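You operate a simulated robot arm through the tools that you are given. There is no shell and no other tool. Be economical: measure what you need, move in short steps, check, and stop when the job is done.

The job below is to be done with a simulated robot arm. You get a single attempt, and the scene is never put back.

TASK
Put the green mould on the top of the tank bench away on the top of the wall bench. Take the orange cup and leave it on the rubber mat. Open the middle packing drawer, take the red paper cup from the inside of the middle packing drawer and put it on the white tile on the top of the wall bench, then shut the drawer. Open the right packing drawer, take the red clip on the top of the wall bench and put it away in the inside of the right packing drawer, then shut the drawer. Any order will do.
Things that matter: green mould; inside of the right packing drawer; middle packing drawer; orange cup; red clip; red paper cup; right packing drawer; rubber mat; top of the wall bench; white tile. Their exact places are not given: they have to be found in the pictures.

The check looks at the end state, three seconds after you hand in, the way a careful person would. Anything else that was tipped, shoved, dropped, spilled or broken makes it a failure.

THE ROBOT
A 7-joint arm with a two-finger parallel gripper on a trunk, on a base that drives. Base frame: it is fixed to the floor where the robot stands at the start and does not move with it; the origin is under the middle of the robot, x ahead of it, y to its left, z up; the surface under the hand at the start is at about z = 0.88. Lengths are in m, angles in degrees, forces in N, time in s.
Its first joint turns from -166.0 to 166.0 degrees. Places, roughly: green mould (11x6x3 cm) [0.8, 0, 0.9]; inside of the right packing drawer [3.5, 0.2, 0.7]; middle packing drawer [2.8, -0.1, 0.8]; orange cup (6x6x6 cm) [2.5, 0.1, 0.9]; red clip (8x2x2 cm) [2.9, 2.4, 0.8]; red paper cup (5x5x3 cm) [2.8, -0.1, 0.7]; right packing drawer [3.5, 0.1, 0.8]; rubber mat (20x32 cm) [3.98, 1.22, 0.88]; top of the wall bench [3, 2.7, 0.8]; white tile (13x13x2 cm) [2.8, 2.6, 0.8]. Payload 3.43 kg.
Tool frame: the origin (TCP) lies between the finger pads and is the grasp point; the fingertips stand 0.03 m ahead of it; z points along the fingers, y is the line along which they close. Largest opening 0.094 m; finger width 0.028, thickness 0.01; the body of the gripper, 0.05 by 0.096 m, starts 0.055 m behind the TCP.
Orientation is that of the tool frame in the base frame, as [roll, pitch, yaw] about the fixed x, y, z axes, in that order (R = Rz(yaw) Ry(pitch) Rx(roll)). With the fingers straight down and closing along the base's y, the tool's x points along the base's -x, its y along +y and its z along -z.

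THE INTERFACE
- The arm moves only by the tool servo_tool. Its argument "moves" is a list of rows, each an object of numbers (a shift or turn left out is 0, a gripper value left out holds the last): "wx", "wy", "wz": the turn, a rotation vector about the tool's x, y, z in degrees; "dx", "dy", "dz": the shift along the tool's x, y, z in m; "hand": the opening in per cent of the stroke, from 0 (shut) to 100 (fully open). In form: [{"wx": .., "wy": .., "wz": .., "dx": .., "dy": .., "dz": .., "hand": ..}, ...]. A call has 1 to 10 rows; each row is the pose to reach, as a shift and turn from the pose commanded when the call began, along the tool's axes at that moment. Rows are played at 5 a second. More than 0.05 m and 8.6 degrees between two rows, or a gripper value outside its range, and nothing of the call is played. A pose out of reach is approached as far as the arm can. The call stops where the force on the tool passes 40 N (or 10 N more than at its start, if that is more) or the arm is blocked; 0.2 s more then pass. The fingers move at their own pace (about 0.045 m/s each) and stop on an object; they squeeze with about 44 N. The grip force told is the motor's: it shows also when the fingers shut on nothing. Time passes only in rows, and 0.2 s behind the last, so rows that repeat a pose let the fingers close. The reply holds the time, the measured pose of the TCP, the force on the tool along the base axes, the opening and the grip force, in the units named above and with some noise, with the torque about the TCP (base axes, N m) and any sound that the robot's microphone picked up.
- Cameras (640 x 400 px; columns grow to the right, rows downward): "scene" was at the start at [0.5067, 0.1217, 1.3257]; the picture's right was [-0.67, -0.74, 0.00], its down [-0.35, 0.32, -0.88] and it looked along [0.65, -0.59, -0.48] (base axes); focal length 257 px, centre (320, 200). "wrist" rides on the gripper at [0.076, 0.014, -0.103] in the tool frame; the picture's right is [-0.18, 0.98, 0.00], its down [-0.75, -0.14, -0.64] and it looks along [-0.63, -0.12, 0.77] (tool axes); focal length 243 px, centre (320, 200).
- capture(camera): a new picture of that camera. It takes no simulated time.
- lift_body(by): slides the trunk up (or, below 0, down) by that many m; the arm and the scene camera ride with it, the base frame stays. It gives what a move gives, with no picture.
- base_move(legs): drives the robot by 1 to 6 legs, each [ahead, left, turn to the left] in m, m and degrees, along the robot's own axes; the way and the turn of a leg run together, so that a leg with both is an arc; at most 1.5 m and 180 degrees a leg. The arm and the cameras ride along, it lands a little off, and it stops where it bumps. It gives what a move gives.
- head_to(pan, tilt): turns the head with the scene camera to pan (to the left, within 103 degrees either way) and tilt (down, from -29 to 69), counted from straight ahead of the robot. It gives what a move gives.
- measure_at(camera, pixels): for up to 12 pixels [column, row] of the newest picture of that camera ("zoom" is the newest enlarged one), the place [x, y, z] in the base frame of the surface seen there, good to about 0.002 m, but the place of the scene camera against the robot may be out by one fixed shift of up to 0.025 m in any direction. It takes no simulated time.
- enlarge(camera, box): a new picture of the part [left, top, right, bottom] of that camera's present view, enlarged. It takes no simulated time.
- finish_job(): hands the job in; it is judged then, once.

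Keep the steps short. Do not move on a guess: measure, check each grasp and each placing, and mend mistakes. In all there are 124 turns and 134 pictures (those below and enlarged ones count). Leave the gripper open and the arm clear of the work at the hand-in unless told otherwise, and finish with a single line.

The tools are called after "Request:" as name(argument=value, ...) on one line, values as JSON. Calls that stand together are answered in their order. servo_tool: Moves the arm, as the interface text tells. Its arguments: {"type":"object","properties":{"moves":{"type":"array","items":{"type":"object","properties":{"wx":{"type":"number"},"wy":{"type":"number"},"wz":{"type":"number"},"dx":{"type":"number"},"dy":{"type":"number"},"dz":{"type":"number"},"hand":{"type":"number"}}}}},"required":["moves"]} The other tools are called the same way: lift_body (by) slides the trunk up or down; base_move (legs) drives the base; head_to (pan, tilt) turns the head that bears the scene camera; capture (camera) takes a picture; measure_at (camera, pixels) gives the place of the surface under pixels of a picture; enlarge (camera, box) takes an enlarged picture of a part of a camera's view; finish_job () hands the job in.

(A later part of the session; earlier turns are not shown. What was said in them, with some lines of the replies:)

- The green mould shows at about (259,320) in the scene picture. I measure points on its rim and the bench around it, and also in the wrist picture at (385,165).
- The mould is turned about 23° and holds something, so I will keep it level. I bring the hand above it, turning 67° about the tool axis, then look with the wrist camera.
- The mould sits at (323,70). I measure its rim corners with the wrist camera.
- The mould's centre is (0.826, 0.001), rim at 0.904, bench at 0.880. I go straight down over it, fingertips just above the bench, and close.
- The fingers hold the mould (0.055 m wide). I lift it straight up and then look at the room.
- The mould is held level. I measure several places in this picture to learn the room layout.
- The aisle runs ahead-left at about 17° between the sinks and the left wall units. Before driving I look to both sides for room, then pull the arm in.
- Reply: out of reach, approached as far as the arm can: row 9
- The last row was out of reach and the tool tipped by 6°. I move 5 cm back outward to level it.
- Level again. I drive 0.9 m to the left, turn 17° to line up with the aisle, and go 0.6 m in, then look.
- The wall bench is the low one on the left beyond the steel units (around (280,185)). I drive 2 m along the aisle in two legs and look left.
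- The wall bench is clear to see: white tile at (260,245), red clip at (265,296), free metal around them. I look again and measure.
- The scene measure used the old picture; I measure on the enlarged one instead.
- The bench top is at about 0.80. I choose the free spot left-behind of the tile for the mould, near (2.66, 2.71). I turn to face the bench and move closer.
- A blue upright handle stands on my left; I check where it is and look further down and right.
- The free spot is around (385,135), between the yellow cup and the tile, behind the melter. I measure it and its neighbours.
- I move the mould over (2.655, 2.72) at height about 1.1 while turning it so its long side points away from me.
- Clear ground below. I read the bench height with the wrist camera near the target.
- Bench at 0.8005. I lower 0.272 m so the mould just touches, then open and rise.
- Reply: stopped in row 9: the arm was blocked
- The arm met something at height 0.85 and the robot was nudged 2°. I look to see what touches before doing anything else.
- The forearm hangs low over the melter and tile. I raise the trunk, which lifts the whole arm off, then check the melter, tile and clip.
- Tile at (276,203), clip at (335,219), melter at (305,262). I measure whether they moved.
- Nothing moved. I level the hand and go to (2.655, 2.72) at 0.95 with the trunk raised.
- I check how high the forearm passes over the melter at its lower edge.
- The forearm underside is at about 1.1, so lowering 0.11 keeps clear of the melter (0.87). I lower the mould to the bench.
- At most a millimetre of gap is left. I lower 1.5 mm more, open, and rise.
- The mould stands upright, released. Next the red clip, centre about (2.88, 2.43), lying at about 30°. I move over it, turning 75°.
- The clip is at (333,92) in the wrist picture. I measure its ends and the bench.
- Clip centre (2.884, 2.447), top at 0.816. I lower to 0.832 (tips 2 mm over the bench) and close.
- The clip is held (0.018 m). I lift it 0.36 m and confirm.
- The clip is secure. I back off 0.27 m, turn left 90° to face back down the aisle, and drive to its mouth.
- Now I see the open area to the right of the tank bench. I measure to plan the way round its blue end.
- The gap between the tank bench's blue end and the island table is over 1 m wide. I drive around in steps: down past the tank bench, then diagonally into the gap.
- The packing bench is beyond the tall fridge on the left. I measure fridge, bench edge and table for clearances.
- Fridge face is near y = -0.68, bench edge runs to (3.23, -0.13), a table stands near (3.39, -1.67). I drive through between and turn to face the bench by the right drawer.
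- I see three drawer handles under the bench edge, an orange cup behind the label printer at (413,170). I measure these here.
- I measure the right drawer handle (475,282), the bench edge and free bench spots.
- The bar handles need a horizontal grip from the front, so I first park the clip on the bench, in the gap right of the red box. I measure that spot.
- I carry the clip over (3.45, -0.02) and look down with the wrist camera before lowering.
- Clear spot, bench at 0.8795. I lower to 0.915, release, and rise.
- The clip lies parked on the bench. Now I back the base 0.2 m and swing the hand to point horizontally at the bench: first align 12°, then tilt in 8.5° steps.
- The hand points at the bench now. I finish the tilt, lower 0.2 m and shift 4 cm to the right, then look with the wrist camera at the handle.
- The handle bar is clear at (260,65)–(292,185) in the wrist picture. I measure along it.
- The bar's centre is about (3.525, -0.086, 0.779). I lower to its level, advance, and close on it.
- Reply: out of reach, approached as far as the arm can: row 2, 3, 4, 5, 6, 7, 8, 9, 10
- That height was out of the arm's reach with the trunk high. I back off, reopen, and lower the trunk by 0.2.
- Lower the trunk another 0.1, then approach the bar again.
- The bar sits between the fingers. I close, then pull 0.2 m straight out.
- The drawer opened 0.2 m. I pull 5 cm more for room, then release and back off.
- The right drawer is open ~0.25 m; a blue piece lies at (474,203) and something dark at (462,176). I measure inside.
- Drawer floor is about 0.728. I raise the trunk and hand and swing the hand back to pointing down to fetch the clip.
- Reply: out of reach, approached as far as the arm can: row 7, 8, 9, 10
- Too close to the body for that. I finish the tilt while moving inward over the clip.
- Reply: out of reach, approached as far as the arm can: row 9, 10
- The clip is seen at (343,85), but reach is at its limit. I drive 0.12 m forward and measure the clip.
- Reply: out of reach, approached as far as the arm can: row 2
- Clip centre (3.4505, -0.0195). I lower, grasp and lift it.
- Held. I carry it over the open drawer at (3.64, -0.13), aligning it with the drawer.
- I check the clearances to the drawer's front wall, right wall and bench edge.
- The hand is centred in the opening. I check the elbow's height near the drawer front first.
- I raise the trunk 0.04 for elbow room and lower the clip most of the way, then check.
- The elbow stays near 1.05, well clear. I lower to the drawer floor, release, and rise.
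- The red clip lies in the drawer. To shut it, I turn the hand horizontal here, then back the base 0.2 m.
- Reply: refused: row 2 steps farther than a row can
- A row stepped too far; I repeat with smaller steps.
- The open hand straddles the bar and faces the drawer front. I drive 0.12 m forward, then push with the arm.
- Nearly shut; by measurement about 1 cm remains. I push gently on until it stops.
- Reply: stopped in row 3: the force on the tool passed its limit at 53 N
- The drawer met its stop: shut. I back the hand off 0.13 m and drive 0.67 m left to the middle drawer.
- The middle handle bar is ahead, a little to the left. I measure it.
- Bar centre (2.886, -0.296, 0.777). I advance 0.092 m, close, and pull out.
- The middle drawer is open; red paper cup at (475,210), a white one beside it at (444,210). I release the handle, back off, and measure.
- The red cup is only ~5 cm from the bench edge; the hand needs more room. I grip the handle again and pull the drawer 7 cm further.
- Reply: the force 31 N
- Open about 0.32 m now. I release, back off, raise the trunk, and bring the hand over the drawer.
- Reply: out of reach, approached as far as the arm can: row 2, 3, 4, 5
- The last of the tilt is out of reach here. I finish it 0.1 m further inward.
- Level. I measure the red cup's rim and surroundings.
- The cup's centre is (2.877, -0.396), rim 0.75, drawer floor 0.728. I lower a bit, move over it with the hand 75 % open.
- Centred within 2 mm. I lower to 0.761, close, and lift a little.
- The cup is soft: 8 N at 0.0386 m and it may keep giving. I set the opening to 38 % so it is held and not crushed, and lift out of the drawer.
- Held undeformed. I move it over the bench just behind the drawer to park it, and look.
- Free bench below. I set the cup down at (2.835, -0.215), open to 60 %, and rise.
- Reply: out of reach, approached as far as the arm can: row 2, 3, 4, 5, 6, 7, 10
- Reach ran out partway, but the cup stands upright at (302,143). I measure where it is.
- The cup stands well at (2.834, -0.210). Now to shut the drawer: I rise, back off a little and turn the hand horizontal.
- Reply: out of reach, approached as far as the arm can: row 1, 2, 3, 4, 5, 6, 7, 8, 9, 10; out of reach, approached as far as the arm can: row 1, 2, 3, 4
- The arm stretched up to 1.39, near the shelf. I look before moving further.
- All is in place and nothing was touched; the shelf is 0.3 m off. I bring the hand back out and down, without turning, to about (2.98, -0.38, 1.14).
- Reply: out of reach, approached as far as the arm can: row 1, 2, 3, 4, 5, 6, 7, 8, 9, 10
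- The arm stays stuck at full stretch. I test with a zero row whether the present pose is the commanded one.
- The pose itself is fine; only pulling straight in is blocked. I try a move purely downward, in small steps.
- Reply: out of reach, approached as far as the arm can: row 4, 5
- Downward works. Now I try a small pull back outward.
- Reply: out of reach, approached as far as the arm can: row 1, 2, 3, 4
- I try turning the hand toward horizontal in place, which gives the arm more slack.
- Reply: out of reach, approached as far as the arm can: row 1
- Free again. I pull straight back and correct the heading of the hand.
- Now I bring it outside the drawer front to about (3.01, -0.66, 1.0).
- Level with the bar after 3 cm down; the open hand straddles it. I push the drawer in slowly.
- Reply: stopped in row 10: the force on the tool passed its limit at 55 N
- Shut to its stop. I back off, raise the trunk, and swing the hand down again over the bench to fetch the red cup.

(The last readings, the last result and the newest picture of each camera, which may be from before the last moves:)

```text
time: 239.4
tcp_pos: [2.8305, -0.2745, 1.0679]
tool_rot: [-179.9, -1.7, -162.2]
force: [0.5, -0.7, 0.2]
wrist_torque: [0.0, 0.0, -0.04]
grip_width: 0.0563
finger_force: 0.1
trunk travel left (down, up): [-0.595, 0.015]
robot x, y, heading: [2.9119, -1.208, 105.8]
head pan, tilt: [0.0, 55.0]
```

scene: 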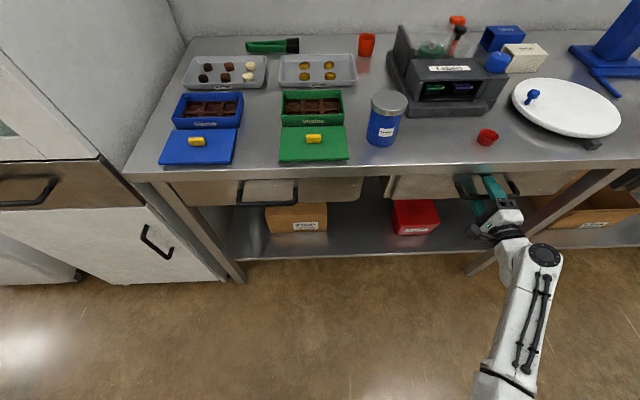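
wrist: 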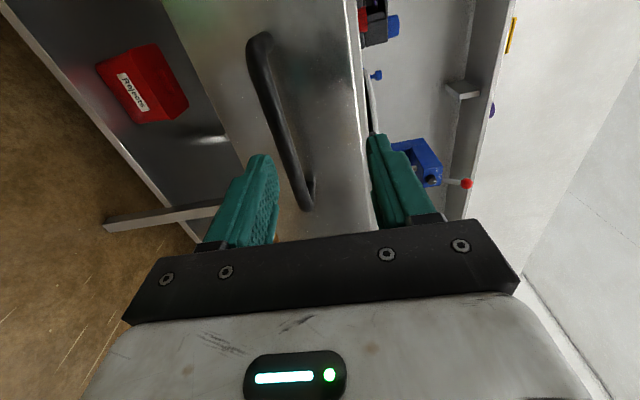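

Pointing down. I drive 0.08 m forward, fix the 1.7° tilt, and look.

Request:
base_move(legs=[[0.09, 0, 0]])

Request:
servo_tool(moves=[{"wy": -1.7, "dy": -0.015, "dz": 0.03, "hand": 75}, {"wy": -1.7, "dy": -0.03, "dz": 0.05}])

Request:
capture(camera="wrist")

```text
time: 240.5
tcp_pos: [2.8054, -0.1867, 1.0665]
tool_rot: [180.0, -1.7, -162.2]
force: [-0.1, 0.2, 0.1]
wrist_torque: [0.01, 0.02, 0.0]
grip_width: 0.0561
finger_force: 0.0
trunk travel left (down, up): [-0.595, 0.015]
robot x, y, heading: [2.8863, -1.1176, 105.9]
head pan, tilt: [0.0, 55.0]
```

```text
time: 241.1
tcp_pos: [2.8128, -0.2176, 1.0159]
tool_rot: [179.9, 0.1, -162.2]
force: [-0.1, 0.4, -0.7]
wrist_torque: [0.02, 0.01, 0.01]
grip_width: 0.0704
finger_force: 0.1
trunk travel left (down, up): [-0.595, 0.015]
robot x, y, heading: [2.887, -1.1204, 105.9]
head pan, tilt: [0.0, 55.0]
```

```text
47 pictures are left
```

wrist: 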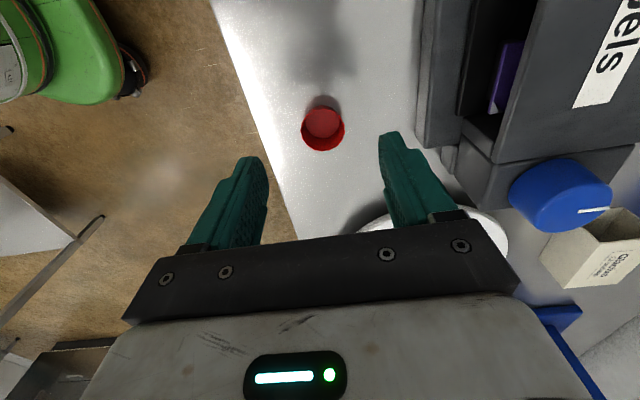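

Request:
measure_at(camera="wrist", pixels=[[302, 130], [343, 129], [323, 150], [341, 122], [304, 123], [323, 125]])

```text
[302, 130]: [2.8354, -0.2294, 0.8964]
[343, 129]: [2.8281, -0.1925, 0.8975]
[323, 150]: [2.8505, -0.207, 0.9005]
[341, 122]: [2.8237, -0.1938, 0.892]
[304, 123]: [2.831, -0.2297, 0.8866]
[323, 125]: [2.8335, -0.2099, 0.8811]
```

Centre (2.832, -0.211). I lower over it and close to 38 % as before, then lift.

Request:
servo_tool(moves=[{"dx": -0.02, "dy": 0.0005, "dz": 0.03}, {"dx": -0.02, "dy": 0.0005, "dz": 0.07}, {"dx": -0.02, "dy": 0.0005, "dz": 0.103}, {"dx": -0.02, "dy": 0.0005, "dz": 0.103, "hand": 38}, {"dx": -0.02, "dy": 0.0005, "dz": 0.103, "hand": 38}, {"dx": -0.02, "dy": 0.0005, "dz": 0.103, "hand": 38}, {"dx": -0.02, "dy": 0.0005, "dz": 0.07, "hand": 38}, {"dx": -0.02, "dy": 0.0005, "dz": 0.03}, {"dx": -0.02, "dy": -0.02, "dz": -0.01}, {"dx": -0.02, "dy": -0.06, "dz": -0.03}])

Request:
capture(camera="wrist")

```text
time: 243.3
tcp_pos: [2.8514, -0.27, 1.0473]
tool_rot: [-180.0, 0.0, -162.2]
force: [0.4, -0.3, -0.4]
wrist_torque: [0.03, 0.0, -0.04]
grip_width: 0.0385
finger_force: 8.1
trunk travel left (down, up): [-0.595, 0.015]
robot x, y, heading: [2.8827, -1.1174, 105.9]
head pan, tilt: [0.0, 55.0]
```

```text
46 pictures are left
```

wrist: 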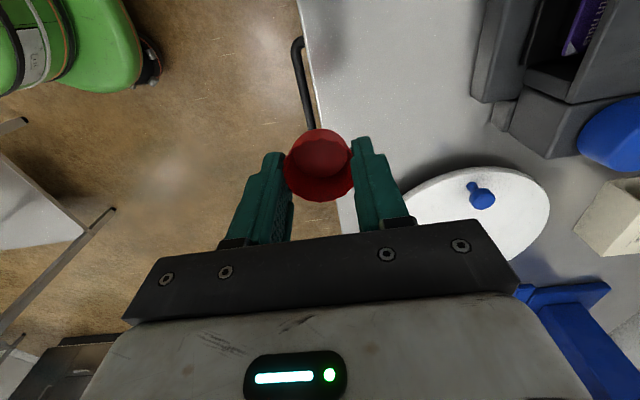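

Cup held. I raise it a little, back away from the bench, and start the drive round to the wall bench.

Request:
servo_tool(moves=[{"dz": -0.03}, {"dz": -0.06}])

Request:
base_move(legs=[[-0.15, 0, 0], [0, 0, 90], [1.03, -0.27, 0], [1.03, -0.27, 0], [0, 0, -55], [0.85, 0, 0]])

```text
time: 243.9
tcp_pos: [2.8505, -0.2685, 1.1064]
tool_rot: [-179.9, -0.2, -162.2]
force: [-0.5, 0.7, 0.6]
wrist_torque: [0.0, -0.02, 0.0]
grip_width: 0.0385
finger_force: 8.1
trunk travel left (down, up): [-0.595, 0.015]
robot x, y, heading: [2.8893, -1.1183, 105.7]
head pan, tilt: [0.0, 55.0]
```

```text
time: 265.8
tcp_pos: [-0.3548, 0.02, 1.1058]
tool_rot: [-179.9, 0.1, -128.8]
force: [-0.5, -0.6, 0.6]
wrist_torque: [-0.02, 0.02, -0.02]
grip_width: 0.0385
finger_force: 8.1
trunk travel left (down, up): [-0.595, 0.015]
robot x, y, heading: [0.1364, -0.669, 139.1]
head pan, tilt: [0.0, 55.0]
```

Request:
base_move(legs=[[0, 0, -49], [1.12, 0.13, 0], [0, 0, -73], [0.46, 0.36, 0]])

Request:
head_to(pan=0, tilt=25)

Request:
capture(camera="scene")

```text
time: 279.8
tcp_pos: [1.1974, 0.9666, 1.1064]
tool_rot: [179.9, 0.0, 108.8]
force: [-0.2, 0.1, 0.7]
wrist_torque: [0.01, -0.02, -0.02]
grip_width: 0.0384
finger_force: 8.6
trunk travel left (down, up): [-0.595, 0.015]
robot x, y, heading: [0.3489, 0.9151, 16.7]
head pan, tilt: [0.0, 55.0]
```

```text
time: 280.8
tcp_pos: [1.1974, 0.9663, 1.1071]
tool_rot: [179.9, 0.0, 108.8]
force: [-0.2, 0.2, 0.2]
wrist_torque: [0.01, 0.01, -0.02]
grip_width: 0.0385
finger_force: 7.8
trunk travel left (down, up): [-0.595, 0.015]
robot x, y, heading: [0.3498, 0.9175, 16.8]
head pan, tilt: [0.0, 25.0]
```

```text
45 pictures are left
```

scene: 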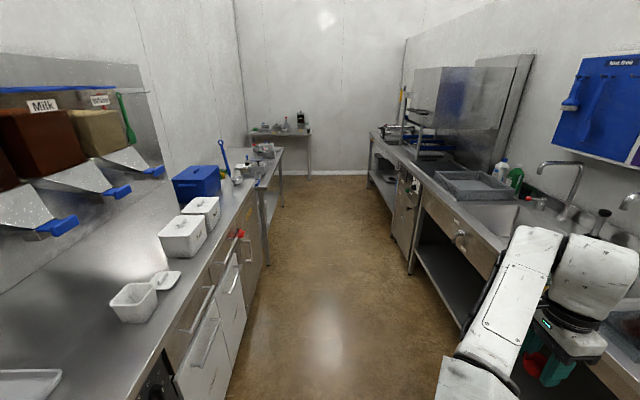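

The aisle is clear. I drive 2.35 m along it, staying slightly left.

Request:
base_move(legs=[[1.2, 0.04, 0], [1.15, 0.02, 0]])

```text
time: 292.4
tcp_pos: [3.4597, 1.7144, 1.1064]
tool_rot: [180.0, 0.0, 109.2]
force: [-0.2, 0.3, -0.6]
wrist_torque: [0.0, 0.02, 0.0]
grip_width: 0.0382
finger_force: 8.0
trunk travel left (down, up): [-0.595, 0.015]
robot x, y, heading: [2.6107, 1.6591, 17.3]
head pan, tilt: [0.0, 25.0]
```

I raise the cup 0.1 m for clearance, shift right, turn to face the wall bench, and drive so the tile lies under the hand.

Request:
servo_tool(moves=[{"dz": -0.04}, {"dz": -0.08}, {"dz": -0.1}])

Request:
base_move(legs=[[0, -0.1, 0], [0, 0, 90], [0.17, -0.3, 0]])

Request:
capture(camera="wrist")

Request:
head_to(pan=0, tilt=50)

Request:
capture(camera="scene")

```text
time: 293.2
tcp_pos: [3.4579, 1.7134, 1.2065]
tool_rot: [-179.8, 0.0, 109.2]
force: [-0.5, 0.2, 0.0]
wrist_torque: [-0.01, 0.03, 0.01]
grip_width: 0.0384
finger_force: 7.8
trunk travel left (down, up): [-0.595, 0.015]
robot x, y, heading: [2.6096, 1.6607, 17.4]
head pan, tilt: [0.0, 25.0]
```

```text
time: 300.1
tcp_pos: [2.8357, 2.6614, 1.2056]
tool_rot: [180.0, -0.1, -161.4]
force: [0.3, -0.6, -0.8]
wrist_torque: [-0.02, 0.02, -0.01]
grip_width: 0.0385
finger_force: 7.9
trunk travel left (down, up): [-0.595, 0.015]
robot x, y, heading: [2.8811, 1.8118, 106.8]
head pan, tilt: [0.0, 25.0]
```

```text
44 pictures are left
```

wrist: 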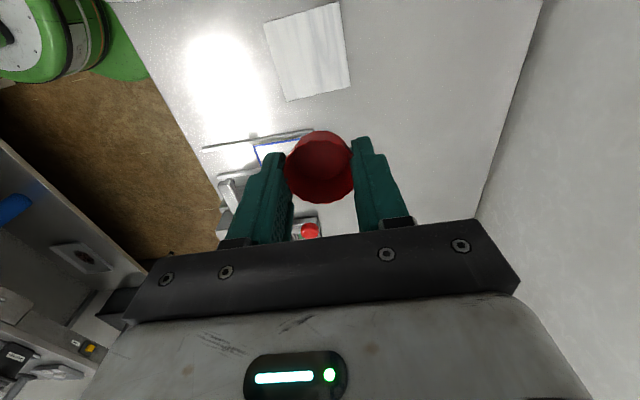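

```text
time: 300.9
tcp_pos: [2.8355, 2.6619, 1.206]
tool_rot: [-180.0, 0.1, -161.4]
force: [-0.3, 0.3, 0.3]
wrist_torque: [0.01, 0.02, -0.02]
grip_width: 0.0383
finger_force: 8.0
trunk travel left (down, up): [-0.595, 0.015]
robot x, y, heading: [2.885, 1.8153, 106.6]
head pan, tilt: [0.0, 50.0]
```

```text
43 pictures are left
```

scene: 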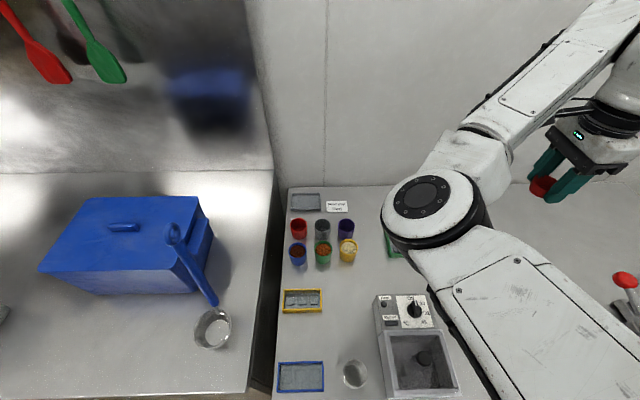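

The tile shows at (308,52). I measure its corners.

Request:
measure_at(camera="wrist", pixels=[[266, 26], [337, 5], [348, 84], [288, 98], [308, 52]])

Request:
measure_at(camera="scene", pixels=[[480, 225], [400, 230], [430, 250], [450, 290], [395, 250]])

```text
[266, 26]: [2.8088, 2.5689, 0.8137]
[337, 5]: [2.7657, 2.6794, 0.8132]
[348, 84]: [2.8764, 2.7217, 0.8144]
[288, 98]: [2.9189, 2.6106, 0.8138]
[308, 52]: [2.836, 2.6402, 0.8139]
```

```text
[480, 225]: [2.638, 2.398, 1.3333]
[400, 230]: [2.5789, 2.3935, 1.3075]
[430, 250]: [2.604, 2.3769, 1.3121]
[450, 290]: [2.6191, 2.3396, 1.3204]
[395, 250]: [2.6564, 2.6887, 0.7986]
```

Tile centre (2.8425, 2.645), top 0.814. I lower in stages, checking the elbow.

Request:
servo_tool(moves=[{"dy": -0.018, "dz": 0.04}, {"dy": -0.018, "dz": 0.08}, {"dy": -0.018, "dz": 0.12}, {"dy": -0.018, "dz": 0.16}, {"dy": -0.018, "dz": 0.2}, {"dy": -0.018, "dz": 0.24}, {"dy": -0.018, "dz": 0.27}, {"dy": -0.018, "dz": 0.27}])

Request:
capture(camera="wrist")

Request:
capture(camera="scene")

```text
time: 302.7
tcp_pos: [2.8403, 2.6445, 0.9364]
tool_rot: [-180.0, -0.1, -161.4]
force: [-0.7, -0.6, 0.6]
wrist_torque: [0.01, -0.02, 0.0]
grip_width: 0.0383
finger_force: 8.2
trunk travel left (down, up): [-0.595, 0.015]
robot x, y, heading: [2.8839, 1.8138, 106.7]
head pan, tilt: [0.0, 50.0]
```

```text
42 pictures are left
```

wrist: 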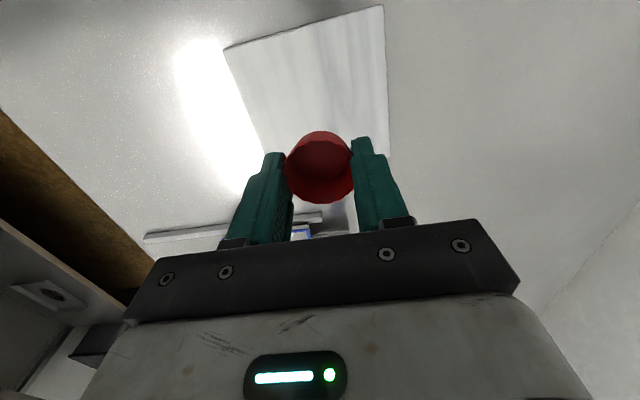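

```text
41 pictures are left
```

scene: 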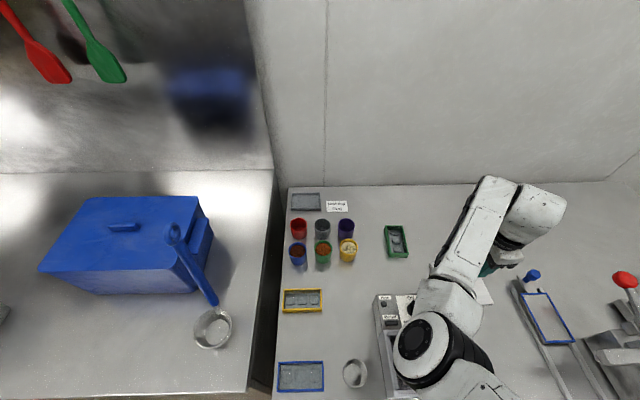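

Request:
measure_at(camera="scene", pixels=[[400, 345], [410, 372], [440, 385], [420, 300], [445, 265], [400, 360]])

```text
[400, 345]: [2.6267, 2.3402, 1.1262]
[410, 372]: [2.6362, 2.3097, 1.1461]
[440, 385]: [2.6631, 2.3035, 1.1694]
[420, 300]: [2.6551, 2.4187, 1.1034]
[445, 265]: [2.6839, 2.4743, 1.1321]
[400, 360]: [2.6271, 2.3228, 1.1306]
```

Elbow has room over the melter (0.87). I lower the last 9 cm onto the tile, open gently, and rise.

Request:
servo_tool(moves=[{"dz": 0.04}, {"dz": 0.07}, {"dz": 0.083}, {"dz": 0.0885}, {"dz": 0.0885, "hand": 65}, {"dz": 0.0885, "hand": 65}, {"dz": 0.0885, "hand": 65}, {"dz": 0.06}, {"dz": 0.02}, {"dz": -0.03}])

Request:
servo_tool(moves=[{"dz": -0.045}, {"dz": -0.09}, {"dz": -0.135}, {"dz": -0.18}, {"dz": -0.22}])

Request:
capture(camera="wrist")

```text
time: 304.9
tcp_pos: [2.8408, 2.6473, 0.9658]
tool_rot: [180.0, -0.2, -161.4]
force: [-0.2, 0.7, 0.1]
wrist_torque: [0.0, 0.01, 0.0]
grip_width: 0.061
finger_force: 0.0
trunk travel left (down, up): [-0.595, 0.015]
robot x, y, heading: [2.8804, 1.8101, 107.1]
head pan, tilt: [0.0, 50.0]
```

```text
time: 306.1
tcp_pos: [2.8421, 2.6424, 1.1867]
tool_rot: [-179.9, -0.1, -161.4]
force: [-0.5, -0.5, 0.2]
wrist_torque: [0.04, 0.02, 0.0]
grip_width: 0.0611
finger_force: 0.1
trunk travel left (down, up): [-0.595, 0.015]
robot x, y, heading: [2.8848, 1.811, 107.0]
head pan, tilt: [0.0, 50.0]
```

```text
40 pictures are left
```

wrist: 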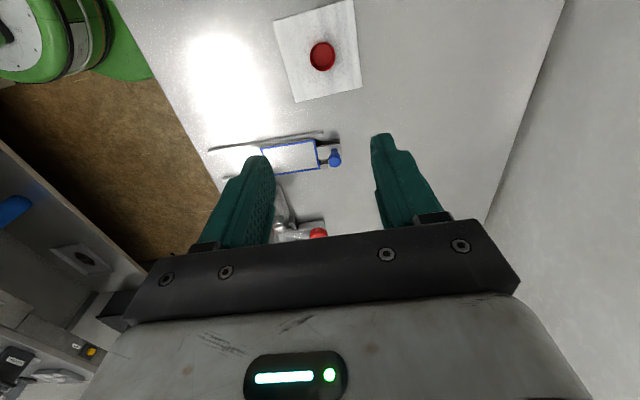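

The red cup stands on the tile. Before turning left I check how high the blue ladle handle is.

Request:
capture(camera="scene")

Request:
measure_at(camera="scene", pixels=[[168, 240], [172, 228], [185, 255], [200, 285], [120, 228], [395, 240], [177, 245]])

```text
39 pictures are left
```

scene: 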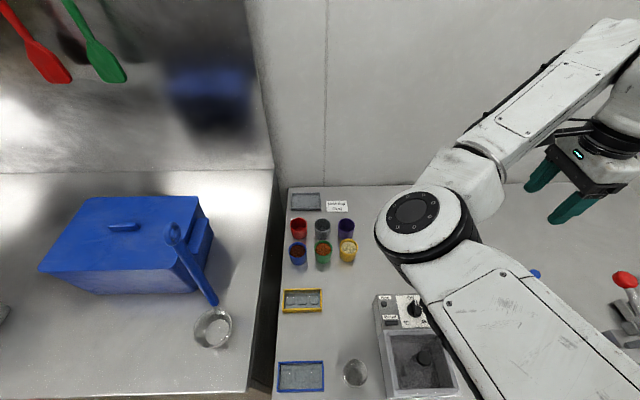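

```text
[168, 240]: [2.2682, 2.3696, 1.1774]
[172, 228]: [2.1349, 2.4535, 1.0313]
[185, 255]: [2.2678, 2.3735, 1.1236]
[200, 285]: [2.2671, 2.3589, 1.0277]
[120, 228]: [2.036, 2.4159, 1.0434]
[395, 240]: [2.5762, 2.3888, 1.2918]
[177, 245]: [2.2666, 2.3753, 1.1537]
```

The handle tops out near 1.2 at (2.27, 2.37), so I back straight off 0.3 m first; then the turn clears it. Then down the aisle.

Request:
base_move(legs=[[-0.3, 0, 0], [0, 0, 90], [1.34, -0.11, 0], [1.34, -0.11, 0]])

```text
time: 308.2
tcp_pos: [2.956, 2.3207, 1.2237]
tool_rot: [174.8, 6.9, -160.7]
force: [-0.6, 0.1, -0.2]
wrist_torque: [0.0, 0.01, 0.01]
grip_width: 0.061
finger_force: 0.1
trunk travel left (down, up): [-0.595, 0.015]
robot x, y, heading: [2.9718, 1.5305, 107.0]
head pan, tilt: [0.0, 50.0]
stopped in leg 1: the robot was blocked; the commanded pose is now the measured one
```

Blocked, and the hand was disturbed. I look around.

Request:
capture(camera="scene")

Request:
capture(camera="wrist")

Request:
head_to(pan=-100, tilt=35)

Request:
capture(camera="scene")

```text
38 pictures are left
```

scene: 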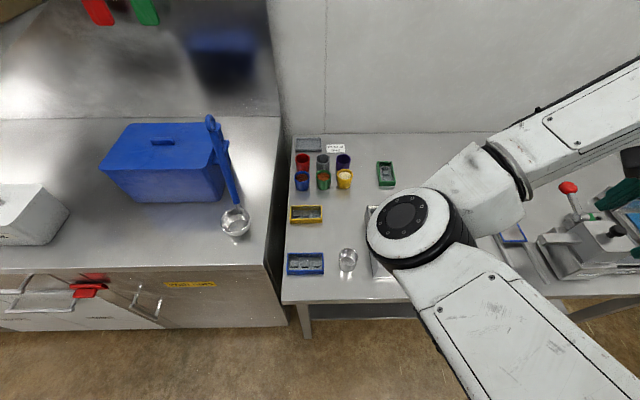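

```text
37 pictures are left
```

wrist: 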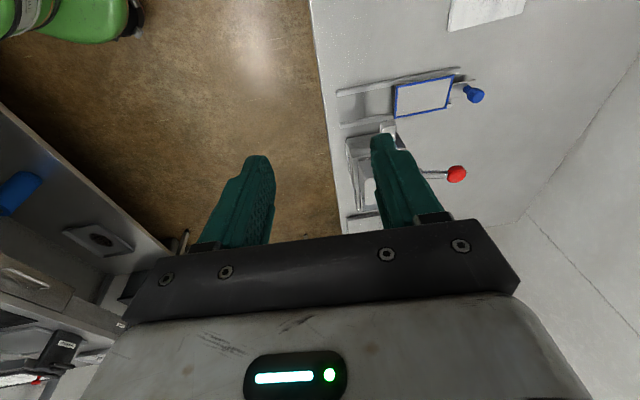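

```text
time: 310.0
tcp_pos: [2.9563, 2.3202, 1.2207]
tool_rot: [175.0, 6.8, -160.6]
force: [1.1, 0.2, 0.5]
wrist_torque: [0.02, 0.02, -0.02]
grip_width: 0.0609
finger_force: 0.1
trunk travel left (down, up): [-0.595, 0.015]
robot x, y, heading: [2.9674, 1.533, 106.8]
head pan, tilt: [-100.0, 35.0]
```

```text
36 pictures are left
```

scene: 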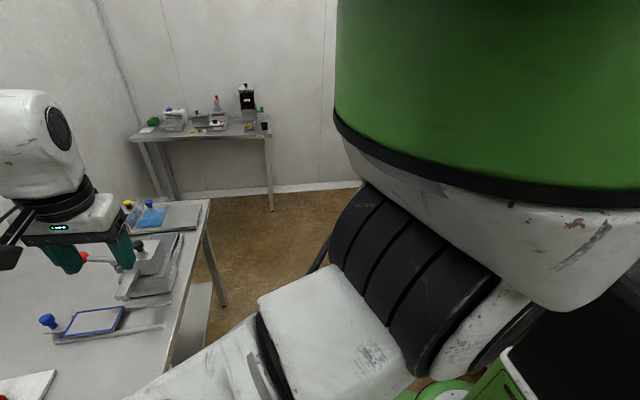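

The shoulder behind the robot likely met the hood over the opposite bench. I move forward 0.08 m and turn left there, still clear of the handle.

Request:
base_move(legs=[[0.08, 0, 0], [0, 0, 90]])

Request:
head_to(pan=90, tilt=30)

Request:
capture(camera="scene")

```text
time: 310.7
tcp_pos: [2.9913, 2.2634, 1.2653]
tool_rot: [170.3, 13.2, -162.4]
force: [-0.1, -0.1, 0.1]
wrist_torque: [0.0, 0.01, -0.02]
grip_width: 0.0611
finger_force: 0.1
trunk travel left (down, up): [-0.595, 0.015]
robot x, y, heading: [2.965, 1.5433, 106.9]
head pan, tilt: [-100.0, 35.0]
stopped in leg 1: the robot was blocked; the commanded pose is now the measured one
```

```text
time: 313.6
tcp_pos: [2.9902, 2.2644, 1.2628]
tool_rot: [170.5, 13.1, -162.2]
force: [-0.3, -0.1, 0.6]
wrist_torque: [0.0, -0.02, 0.0]
grip_width: 0.0611
finger_force: 0.1
trunk travel left (down, up): [-0.595, 0.015]
robot x, y, heading: [2.9709, 1.5369, 106.8]
head pan, tilt: [90.0, 30.0]
```

```text
35 pictures are left
```

scene: 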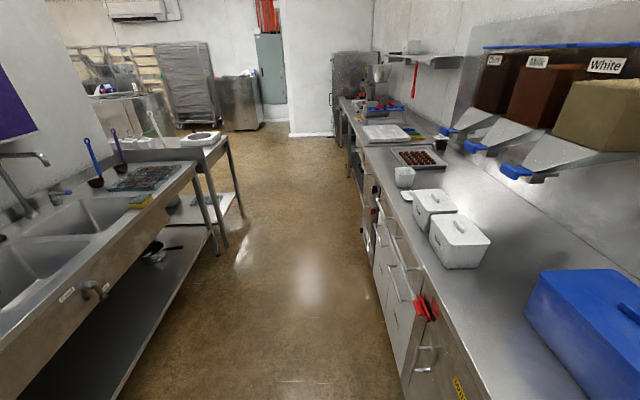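

The push grew when moving forward. I level the hand and extend it a little with the arm to see whether it moves freely, and take a picture of the arm side.

Request:
servo_tool(moves=[{"wx": 4.7, "wy": 6.5}, {"wx": 9.5, "wy": 13}, {"wx": 9.5, "wy": 13}])

Request:
head_to(pan=-60, tilt=45)

Request:
capture(camera="scene")

Request:
head_to(pan=-103, tilt=0)

Request:
capture(camera="scene")

```text
time: 314.4
tcp_pos: [2.9788, 2.2604, 1.2622]
tool_rot: [-179.9, -2.9, -160.5]
force: [-0.1, -0.3, 0.0]
wrist_torque: [-0.02, 0.02, 0.01]
grip_width: 0.061
finger_force: 0.1
trunk travel left (down, up): [-0.595, 0.015]
robot x, y, heading: [2.9696, 1.5414, 107.2]
head pan, tilt: [90.0, 30.0]
```

```text
time: 316.7
tcp_pos: [2.9792, 2.2617, 1.2622]
tool_rot: [-179.8, -2.9, -160.6]
force: [0.2, 0.8, 0.5]
wrist_torque: [0.01, 0.02, -0.01]
grip_width: 0.061
finger_force: 0.0
trunk travel left (down, up): [-0.595, 0.015]
robot x, y, heading: [2.9719, 1.5417, 107.0]
head pan, tilt: [-60.0, 45.0]
```

```text
34 pictures are left
```

scene: 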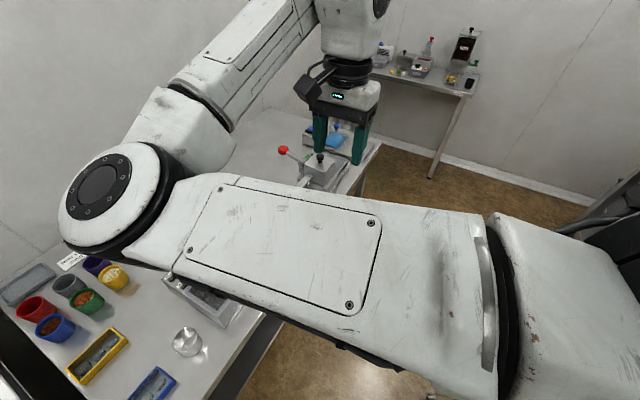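

```text
time: 317.8
tcp_pos: [2.9789, 2.2612, 1.261]
tool_rot: [-180.0, -2.9, -160.6]
force: [-0.5, 0.2, -0.5]
wrist_torque: [0.03, 0.03, 0.03]
grip_width: 0.0612
finger_force: 0.1
trunk travel left (down, up): [-0.595, 0.015]
robot x, y, heading: [2.9659, 1.5391, 107.1]
head pan, tilt: [-103.0, 0.0]
```

```text
33 pictures are left
```

scene: 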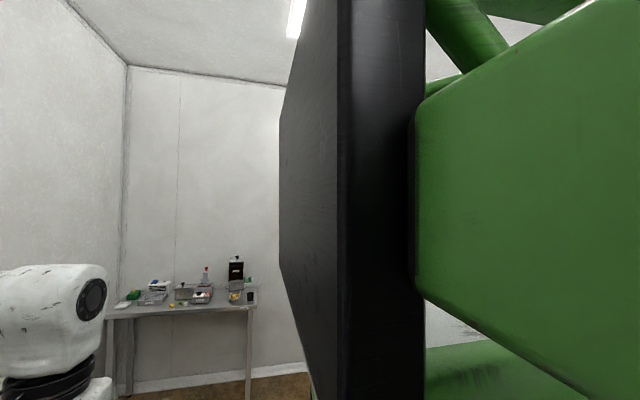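

The arm itself moves freely. I try forward again and then the left turn.

Request:
base_move(legs=[[0.08, 0, 0], [0, 0, 90], [0.5, -0.04, 0]])

```text
time: 325.2
tcp_pos: [1.745, 1.5438, 1.2633]
tool_rot: [-179.9, -2.8, -71.6]
force: [-0.5, -0.2, -0.5]
wrist_torque: [0.01, 0.01, 0.01]
grip_width: 0.061
finger_force: 0.0
trunk travel left (down, up): [-0.595, 0.015]
robot x, y, heading: [2.4591, 1.5154, -164.0]
head pan, tilt: [-103.0, 0.0]
```

Free now. I continue down the aisle and around the tank bench.

Request:
base_move(legs=[[1.09, -0.02, 0], [1.09, -0.02, 0], [0, 0, 74], [0.5, -0.33, 0], [0.85, 0.03, 0], [0, 0, 70]])

```text
time: 349.2
tcp_pos: [0.4747, -0.8936, 1.264]
tool_rot: [-179.9, -2.9, 66.4]
force: [0.2, 0.3, 0.5]
wrist_torque: [0.01, 0.01, 0.01]
grip_width: 0.061
finger_force: 0.1
trunk travel left (down, up): [-0.595, 0.015]
robot x, y, heading: [-0.0373, -0.3959, -25.8]
head pan, tilt: [-103.0, 0.0]
```

Next: through the gap, past the fridge and turn to face the packing bench's left part; then look at the orange cup.

Request:
base_move(legs=[[1.147, -0.449, 0], [0, 0, 42.8], [0.93, -0.205, 0], [0.93, -0.205, 0], [0, 0, 90], [0.22, 0, 0]])

Request:
head_to(pan=0, tilt=45)

Request:
capture(camera="scene")

Request:
capture(camera="wrist")

```text
time: 371.2
tcp_pos: [2.5975, -0.1947, 1.2652]
tool_rot: [-179.8, -2.7, -161.0]
force: [-1.3, -0.2, 0.5]
wrist_torque: [-0.02, 0.02, -0.02]
grip_width: 0.0611
finger_force: 0.2
trunk travel left (down, up): [-0.595, 0.015]
robot x, y, heading: [2.5729, -0.9083, 106.7]
head pan, tilt: [-103.0, 0.0]
```

```text
time: 373.1
tcp_pos: [2.5978, -0.1951, 1.2647]
tool_rot: [-179.9, -2.9, -161.0]
force: [0.0, -0.2, 0.3]
wrist_torque: [0.03, 0.0, 0.01]
grip_width: 0.0613
finger_force: 0.0
trunk travel left (down, up): [-0.595, 0.015]
robot x, y, heading: [2.5758, -0.9119, 106.6]
head pan, tilt: [0.0, 45.0]
```

```text
32 pictures are left
```

scene: 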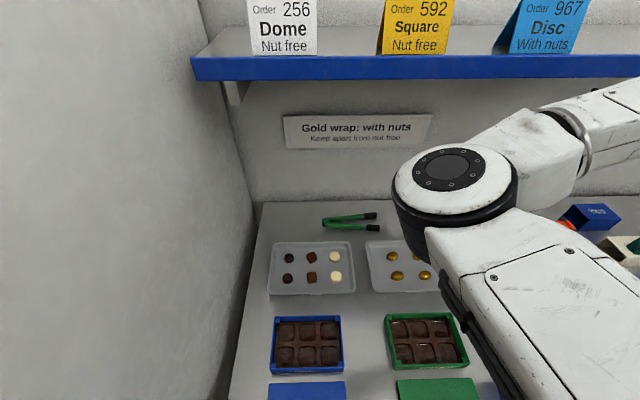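

```text
31 pictures are left
```

wrist: 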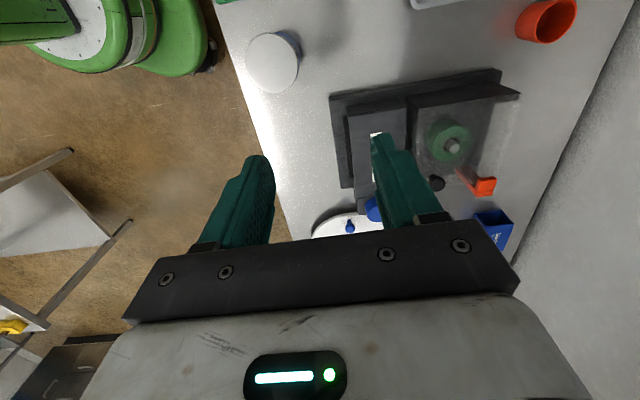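

The wrist camera sees the orange cup at (547,20) behind the label printer. I measure it and its surroundings.

Request:
measure_at(camera="wrist", pixels=[[516, 22], [577, 8], [555, 3], [545, 42], [545, 18], [500, 75], [590, 60], [420, 5], [520, 95], [335, 100], [480, 40]])

Request:
enlarge(camera="wrist", box=[400, 0, 640, 150])

```text
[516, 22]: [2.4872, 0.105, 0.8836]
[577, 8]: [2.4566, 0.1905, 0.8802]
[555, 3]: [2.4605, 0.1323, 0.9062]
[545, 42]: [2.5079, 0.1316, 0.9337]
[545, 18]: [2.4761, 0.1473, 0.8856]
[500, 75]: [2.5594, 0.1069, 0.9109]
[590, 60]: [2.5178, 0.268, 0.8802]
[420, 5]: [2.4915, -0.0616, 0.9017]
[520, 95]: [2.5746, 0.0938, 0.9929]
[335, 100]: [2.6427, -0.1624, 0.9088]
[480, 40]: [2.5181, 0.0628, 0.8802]
```

```text
2.67 times, centred on (520, 75) of wrist
```

zoom: 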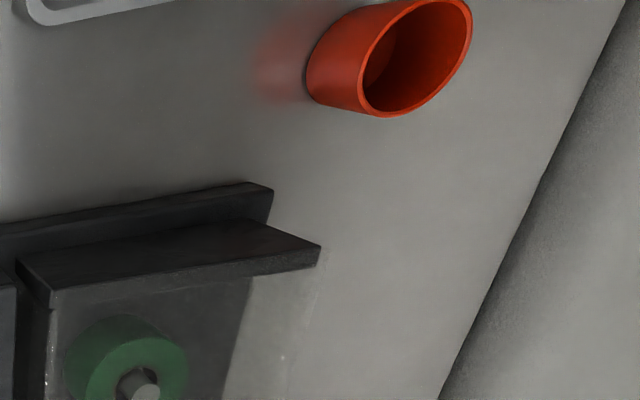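

Cup centre ≈ (2.479, 0.126), directly inward of the hand, beside the printer and partly under the shelf. I lower and extend the hand, then drive 0.12 m forward, keeping the wrist below the shelf.

Request:
servo_tool(moves=[{"wy": -1.4, "dy": 0.015, "dz": 0.035, "hand": 100}, {"wy": -2.9, "dy": 0.03, "dz": 0.07}, {"wy": -2.9, "dy": 0.05, "dz": 0.105}, {"wy": -2.9, "dy": 0.07, "dz": 0.14}, {"wy": -2.9, "dy": 0.09, "dz": 0.175}, {"wy": -2.9, "dy": 0.1, "dz": 0.21}, {"wy": -2.9, "dy": 0.1, "dz": 0.21}])

Request:
base_move(legs=[[0.12, 0, 0]])

Request:
capture(camera="wrist")

Request:
measure_at(camera="wrist", pixels=[[400, 40], [380, 60], [420, 60], [400, 80], [360, 60], [440, 60], [400, 20], [400, 60]])

```text
time: 374.6
tcp_pos: [2.5543, -0.1012, 1.0536]
tool_rot: [-180.0, 0.2, -161.0]
force: [-0.1, 0.6, 0.4]
wrist_torque: [0.02, -0.01, 0.02]
grip_width: 0.0939
finger_force: 0.1
trunk travel left (down, up): [-0.595, 0.015]
robot x, y, heading: [2.5773, -0.9082, 106.8]
head pan, tilt: [0.0, 45.0]
```

```text
time: 375.9
tcp_pos: [2.5181, 0.0177, 1.0541]
tool_rot: [-179.9, 0.1, -161.1]
force: [0.6, 0.2, 0.5]
wrist_torque: [0.04, 0.0, -0.02]
grip_width: 0.094
finger_force: 0.1
trunk travel left (down, up): [-0.595, 0.015]
robot x, y, heading: [2.5418, -0.7944, 106.7]
head pan, tilt: [0.0, 45.0]
```

```text
29 pictures are left
```

wrist: 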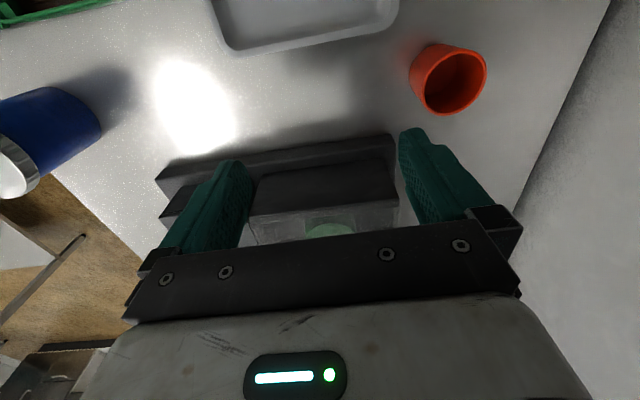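

```text
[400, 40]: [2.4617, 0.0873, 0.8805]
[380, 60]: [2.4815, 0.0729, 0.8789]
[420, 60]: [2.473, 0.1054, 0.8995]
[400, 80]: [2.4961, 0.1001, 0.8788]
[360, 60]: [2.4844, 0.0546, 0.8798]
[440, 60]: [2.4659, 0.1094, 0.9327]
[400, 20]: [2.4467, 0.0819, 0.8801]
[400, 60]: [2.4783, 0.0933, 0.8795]
```

I measure the rim all round for its exact centre.

Request:
measure_at(camera="wrist", pixels=[[485, 75], [486, 68], [446, 113], [440, 111], [425, 92], [424, 85], [470, 52], [478, 95], [430, 47], [455, 114]])

```text
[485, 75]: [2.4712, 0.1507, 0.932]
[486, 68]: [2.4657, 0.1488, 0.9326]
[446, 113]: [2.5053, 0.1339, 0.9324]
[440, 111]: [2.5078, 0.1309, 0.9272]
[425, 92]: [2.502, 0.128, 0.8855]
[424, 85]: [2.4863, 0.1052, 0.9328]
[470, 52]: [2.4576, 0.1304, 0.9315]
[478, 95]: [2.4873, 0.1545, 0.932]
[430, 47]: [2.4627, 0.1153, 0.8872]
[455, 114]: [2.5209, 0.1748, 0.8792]
```

Rim centre (2.481, 0.130), diameter ~5 cm. I move over it, lower, close, then lift and draw back out.

Request:
servo_tool(moves=[{"dx": -0.0013, "dy": 0.04}, {"dx": -0.0013, "dy": 0.08}, {"dx": -0.0013, "dy": 0.118}, {"dx": -0.0013, "dy": 0.118, "dz": 0.04}, {"dx": -0.0013, "dy": 0.118, "dz": 0.08}, {"dx": -0.0013, "dy": 0.118, "dz": 0.115}, {"dx": -0.0013, "dy": 0.118, "dz": 0.137}, {"dx": -0.0013, "dy": 0.118, "dz": 0.137, "hand": 0}, {"dx": -0.0013, "dy": 0.118, "dz": 0.137, "hand": 0}, {"dx": -0.0013, "dy": 0.118, "dz": 0.137, "hand": 0}])

Request:
servo_tool(moves=[{"hand": 0}, {"dz": -0.04, "hand": 0}, {"dz": -0.08}, {"dz": -0.12}, {"dz": -0.14, "dy": -0.035}, {"dz": -0.15, "dy": -0.075}, {"dz": -0.15, "dy": -0.115}])

Request:
capture(camera="wrist")

```text
time: 378.1
tcp_pos: [2.4816, 0.1299, 0.9145]
tool_rot: [-179.9, 0.1, -161.0]
force: [-0.2, 0.4, 0.1]
wrist_torque: [0.0, 0.01, 0.04]
grip_width: 0.0522
finger_force: 26.2
trunk travel left (down, up): [-0.595, 0.015]
robot x, y, heading: [2.5397, -0.789, 106.6]
head pan, tilt: [0.0, 45.0]
```

```text
time: 379.7
tcp_pos: [2.5201, 0.0207, 1.0667]
tool_rot: [-179.9, 0.1, -160.9]
force: [0.4, 0.1, -1.6]
wrist_torque: [0.01, 0.0, -0.01]
grip_width: 0.0518
finger_force: 44.2
trunk travel left (down, up): [-0.595, 0.015]
robot x, y, heading: [2.5386, -0.7912, 106.8]
head pan, tilt: [0.0, 45.0]
```

```text
28 pictures are left
```

wrist: 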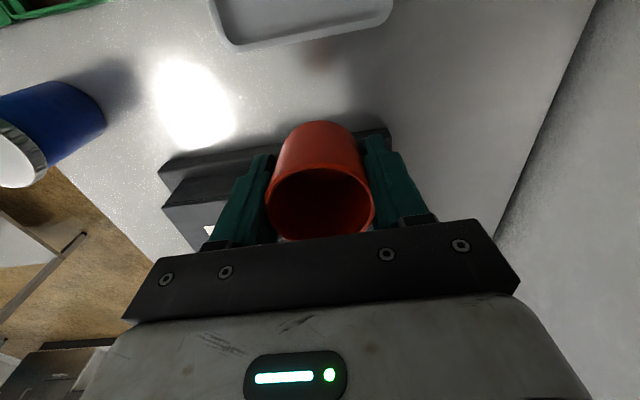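

The orange cup is held (0.052 m). I back out, raise it, and drive the known way round: past the fridge and through the gap.

Request:
base_move(legs=[[-0.5, 0, 0], [0, -0.35, 0]])

Request:
servo_tool(moves=[{"dz": -0.04}, {"dz": -0.08}, {"dz": -0.12}])

Request:
base_move(legs=[[0, 0, 90], [1.08, -0.26, 0], [1.08, -0.26, 0], [0, 0, -55], [0.85, 0, 0]])

```text
time: 384.5
tcp_pos: [3.0106, -0.3576, 1.0671]
tool_rot: [-179.9, 0.1, -161.2]
force: [0.0, 0.3, -0.6]
wrist_torque: [0.01, 0.0, 0.02]
grip_width: 0.0518
finger_force: 44.0
trunk travel left (down, up): [-0.595, 0.015]
robot x, y, heading: [3.0277, -1.1687, 106.3]
head pan, tilt: [0.0, 45.0]
```

```text
time: 385.3
tcp_pos: [3.0095, -0.3549, 1.1873]
tool_rot: [-179.9, 0.0, -161.3]
force: [-0.1, -0.1, -0.9]
wrist_torque: [0.02, -0.01, 0.0]
grip_width: 0.0518
finger_force: 44.0
trunk travel left (down, up): [-0.595, 0.015]
robot x, y, heading: [3.0243, -1.1683, 106.4]
head pan, tilt: [0.0, 45.0]
```

```text
time: 406.5
tcp_pos: [-0.3103, -0.1704, 1.187]
tool_rot: [-179.9, 0.1, -125.1]
force: [-0.4, -0.7, -0.6]
wrist_torque: [0.03, 0.0, -0.05]
grip_width: 0.0511
finger_force: 43.9
trunk travel left (down, up): [-0.595, 0.015]
robot x, y, heading: [0.1813, -0.8181, 142.2]
head pan, tilt: [0.0, 45.0]
```

Request:
base_move(legs=[[0, 0, -52.2], [1.27, 0.18, 0], [0, 0, -73], [0.46, 0.38, 0], [1.2, 0.03, 0]])

```text
time: 426.9
tcp_pos: [2.3001, 1.3533, 1.1881]
tool_rot: [-179.9, 0.1, 108.8]
force: [-0.1, -0.5, 0.7]
wrist_torque: [0.03, 0.0, -0.02]
grip_width: 0.0511
finger_force: 44.2
trunk travel left (down, up): [-0.595, 0.015]
robot x, y, heading: [1.4855, 1.3361, 16.5]
head pan, tilt: [0.0, 45.0]
```

I continue along the aisle to (3.40, 1.80) and turn right 47°, which brings the hand near the rubber mat; then look.

Request:
base_move(legs=[[0.984, -0.04, 0], [0.984, -0.05, 0], [0, 0, -46.5]])

Request:
capture(camera="wrist")

Request:
measure_at(camera="wrist", pixels=[[200, 30], [260, 30], [320, 30], [380, 30], [440, 30], [200, 90], [260, 90], [320, 90], [380, 90], [440, 90], [500, 60], [320, 5]])

Request:
capture(camera="scene")

Request:
measure_at(camera="scene", pixels=[[100, 200], [180, 200], [260, 200], [340, 200], [420, 200], [500, 200], [100, 280], [180, 280], [260, 280], [340, 280], [420, 280], [500, 280]])

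```text
time: 438.8
tcp_pos: [3.969, 1.2589, 1.1882]
tool_rot: [-179.9, 0.1, 63.8]
force: [1.0, -0.4, 0.0]
wrist_torque: [0.01, 0.01, -0.03]
grip_width: 0.0507
finger_force: 44.4
trunk travel left (down, up): [-0.595, 0.015]
robot x, y, heading: [3.383, 1.823, -28.7]
head pan, tilt: [0.0, 45.0]
```

```text
27 pictures are left
```

wrist: 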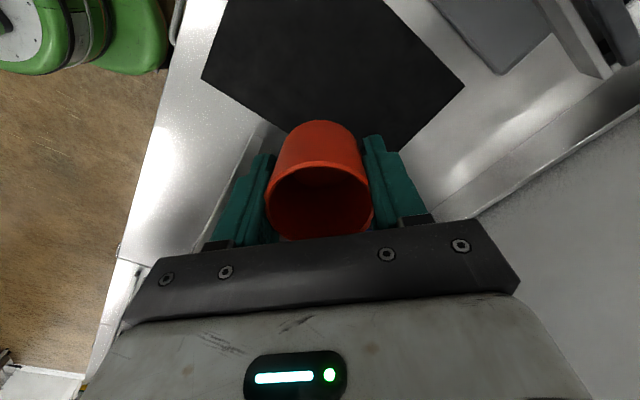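

```text
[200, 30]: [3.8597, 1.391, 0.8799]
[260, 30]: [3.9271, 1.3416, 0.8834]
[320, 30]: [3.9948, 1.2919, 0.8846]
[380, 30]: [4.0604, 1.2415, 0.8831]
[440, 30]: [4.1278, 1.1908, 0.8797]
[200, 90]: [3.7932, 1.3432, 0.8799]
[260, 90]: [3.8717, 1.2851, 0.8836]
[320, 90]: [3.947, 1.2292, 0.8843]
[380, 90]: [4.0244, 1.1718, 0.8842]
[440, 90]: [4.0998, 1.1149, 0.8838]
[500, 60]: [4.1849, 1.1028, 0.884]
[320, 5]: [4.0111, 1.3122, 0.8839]
```

```text
26 pictures are left
```

scene: 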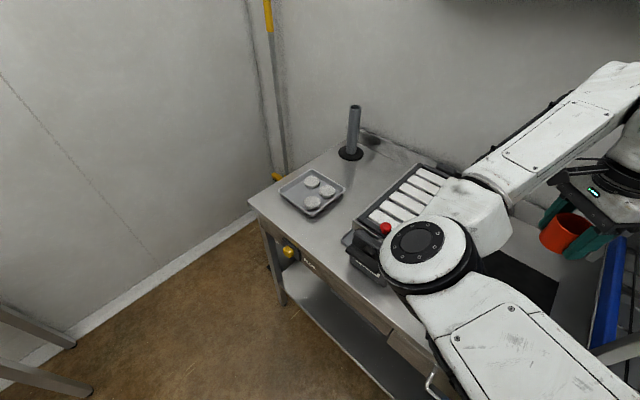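

```text
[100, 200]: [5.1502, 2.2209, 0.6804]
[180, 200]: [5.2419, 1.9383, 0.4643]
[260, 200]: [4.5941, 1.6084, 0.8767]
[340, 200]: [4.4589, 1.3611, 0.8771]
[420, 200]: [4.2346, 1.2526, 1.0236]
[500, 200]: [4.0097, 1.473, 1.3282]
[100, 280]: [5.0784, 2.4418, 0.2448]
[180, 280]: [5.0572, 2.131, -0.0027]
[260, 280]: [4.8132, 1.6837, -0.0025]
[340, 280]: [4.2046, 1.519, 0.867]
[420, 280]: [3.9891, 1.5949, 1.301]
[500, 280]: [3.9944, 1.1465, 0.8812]
```

The black mat lies right below the hand, surface 0.884. I lower the cup over (3.98, 1.225) to the mat.

Request:
servo_tool(moves=[{"dx": -0.0256, "dy": 0.025, "dz": 0.02}, {"dx": -0.0256, "dy": 0.025, "dz": 0.06}, {"dx": -0.0256, "dy": 0.025, "dz": 0.1}, {"dx": -0.0256, "dy": 0.025, "dz": 0.14}, {"dx": -0.0256, "dy": 0.025, "dz": 0.18}, {"dx": -0.0256, "dy": 0.025, "dz": 0.215}, {"dx": -0.0256, "dy": 0.025, "dz": 0.245}, {"dx": -0.0256, "dy": 0.025, "dz": 0.262}, {"dx": -0.0256, "dy": 0.025, "dz": 0.269}, {"dx": -0.0256, "dy": 0.025, "dz": 0.269}])

Request:
capture(camera="wrist")

Request:
capture(camera="scene")

```text
time: 441.0
tcp_pos: [3.9806, 1.2251, 0.9194]
tool_rot: [-179.8, 0.1, 63.9]
force: [-0.8, -0.3, -0.1]
wrist_torque: [0.02, 0.03, 0.02]
grip_width: 0.0509
finger_force: 44.6
trunk travel left (down, up): [-0.595, 0.015]
robot x, y, heading: [3.3862, 1.8213, -28.3]
head pan, tilt: [0.0, 45.0]
```

```text
25 pictures are left
```

wrist: 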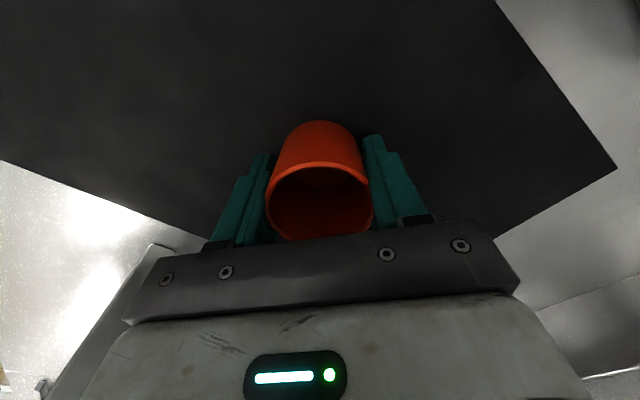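

```text
24 pictures are left
5 turns are left
```

scene: 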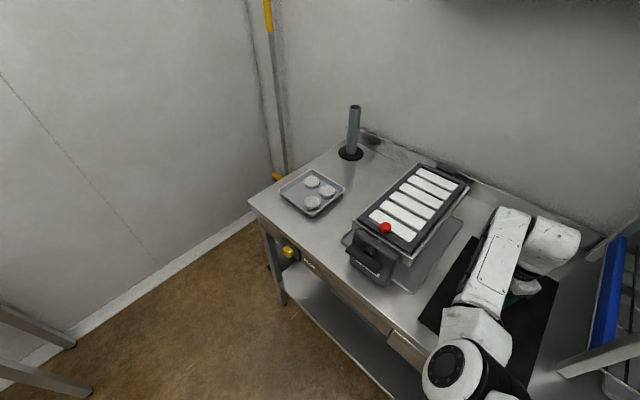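

The cup stands just on the mat. I open and rise straight up, then check the cup and also the wall bench.

Request:
servo_tool(moves=[{"dz": 0.001}, {"dz": 0.001, "hand": 100}, {"dz": 0.001, "hand": 100}, {"dz": 0.001, "hand": 100}, {"dz": 0.001, "hand": 100}, {"dz": -0.02, "hand": 100}, {"dz": -0.06}, {"dz": -0.1}, {"dz": -0.14}, {"dz": -0.18}])

Request:
capture(camera="wrist")

Request:
head_to(pan=103, tilt=35)

Request:
capture(camera="scene")

```text
time: 443.2
tcp_pos: [3.9817, 1.2217, 1.0965]
tool_rot: [-179.9, 0.0, 63.7]
force: [-0.1, -0.2, -0.7]
wrist_torque: [0.03, 0.0, -0.03]
grip_width: 0.0936
finger_force: 0.0
trunk travel left (down, up): [-0.595, 0.015]
robot x, y, heading: [3.3796, 1.8247, -28.8]
head pan, tilt: [0.0, 45.0]
```

```text
23 pictures are left
```

wrist: 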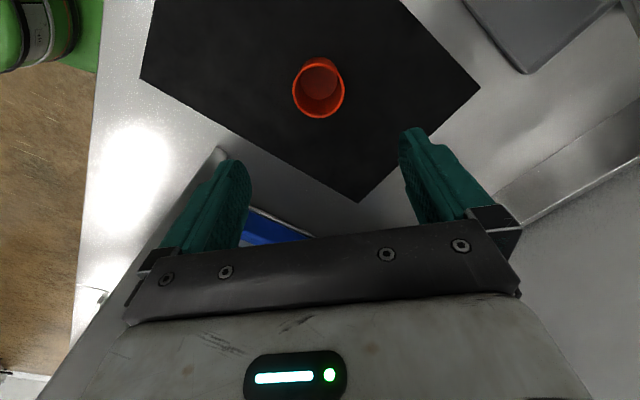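

```text
time: 445.0
tcp_pos: [3.9823, 1.2213, 1.0964]
tool_rot: [-179.9, 0.1, 63.9]
force: [-1.2, -0.2, 0.4]
wrist_torque: [0.03, 0.0, -0.02]
grip_width: 0.0939
finger_force: 0.0
trunk travel left (down, up): [-0.595, 0.015]
robot x, y, heading: [3.3818, 1.8195, -28.7]
head pan, tilt: [103.0, 35.0]
```

```text
22 pictures are left
4 turns are left
```

scene: 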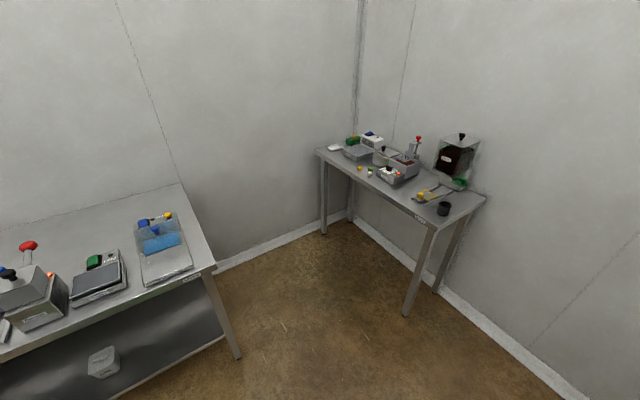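

The orange cup stands upright on the mat, the hand is open above it. I raise the hand a little more to be clear.

Request:
servo_tool(moves=[{"dz": -0.04}, {"dz": -0.08}, {"dz": -0.08}])

```text
time: 445.8
tcp_pos: [3.9794, 1.224, 1.1772]
tool_rot: [-180.0, 0.1, 63.8]
force: [-0.1, -0.7, 0.2]
wrist_torque: [0.0, 0.04, 0.01]
grip_width: 0.094
finger_force: 0.0
trunk travel left (down, up): [-0.595, 0.015]
robot x, y, heading: [3.3807, 1.8241, -28.6]
head pan, tilt: [103.0, 35.0]
3 turns are left
```

All parts are done; I hand the job in.

Request:
finish_job()

```text
The job is handed in.
```

I handed the job in with all four parts done: the mould is on the wall bench, the red paper cup on the white tile, the red clip in the right packing drawer, the orange cup on the rubber mat, and both drawers shut; the arm or base was blocked three times on the way, I saw nothing knocked over, but I did not re-check the tile and mould after the last block.
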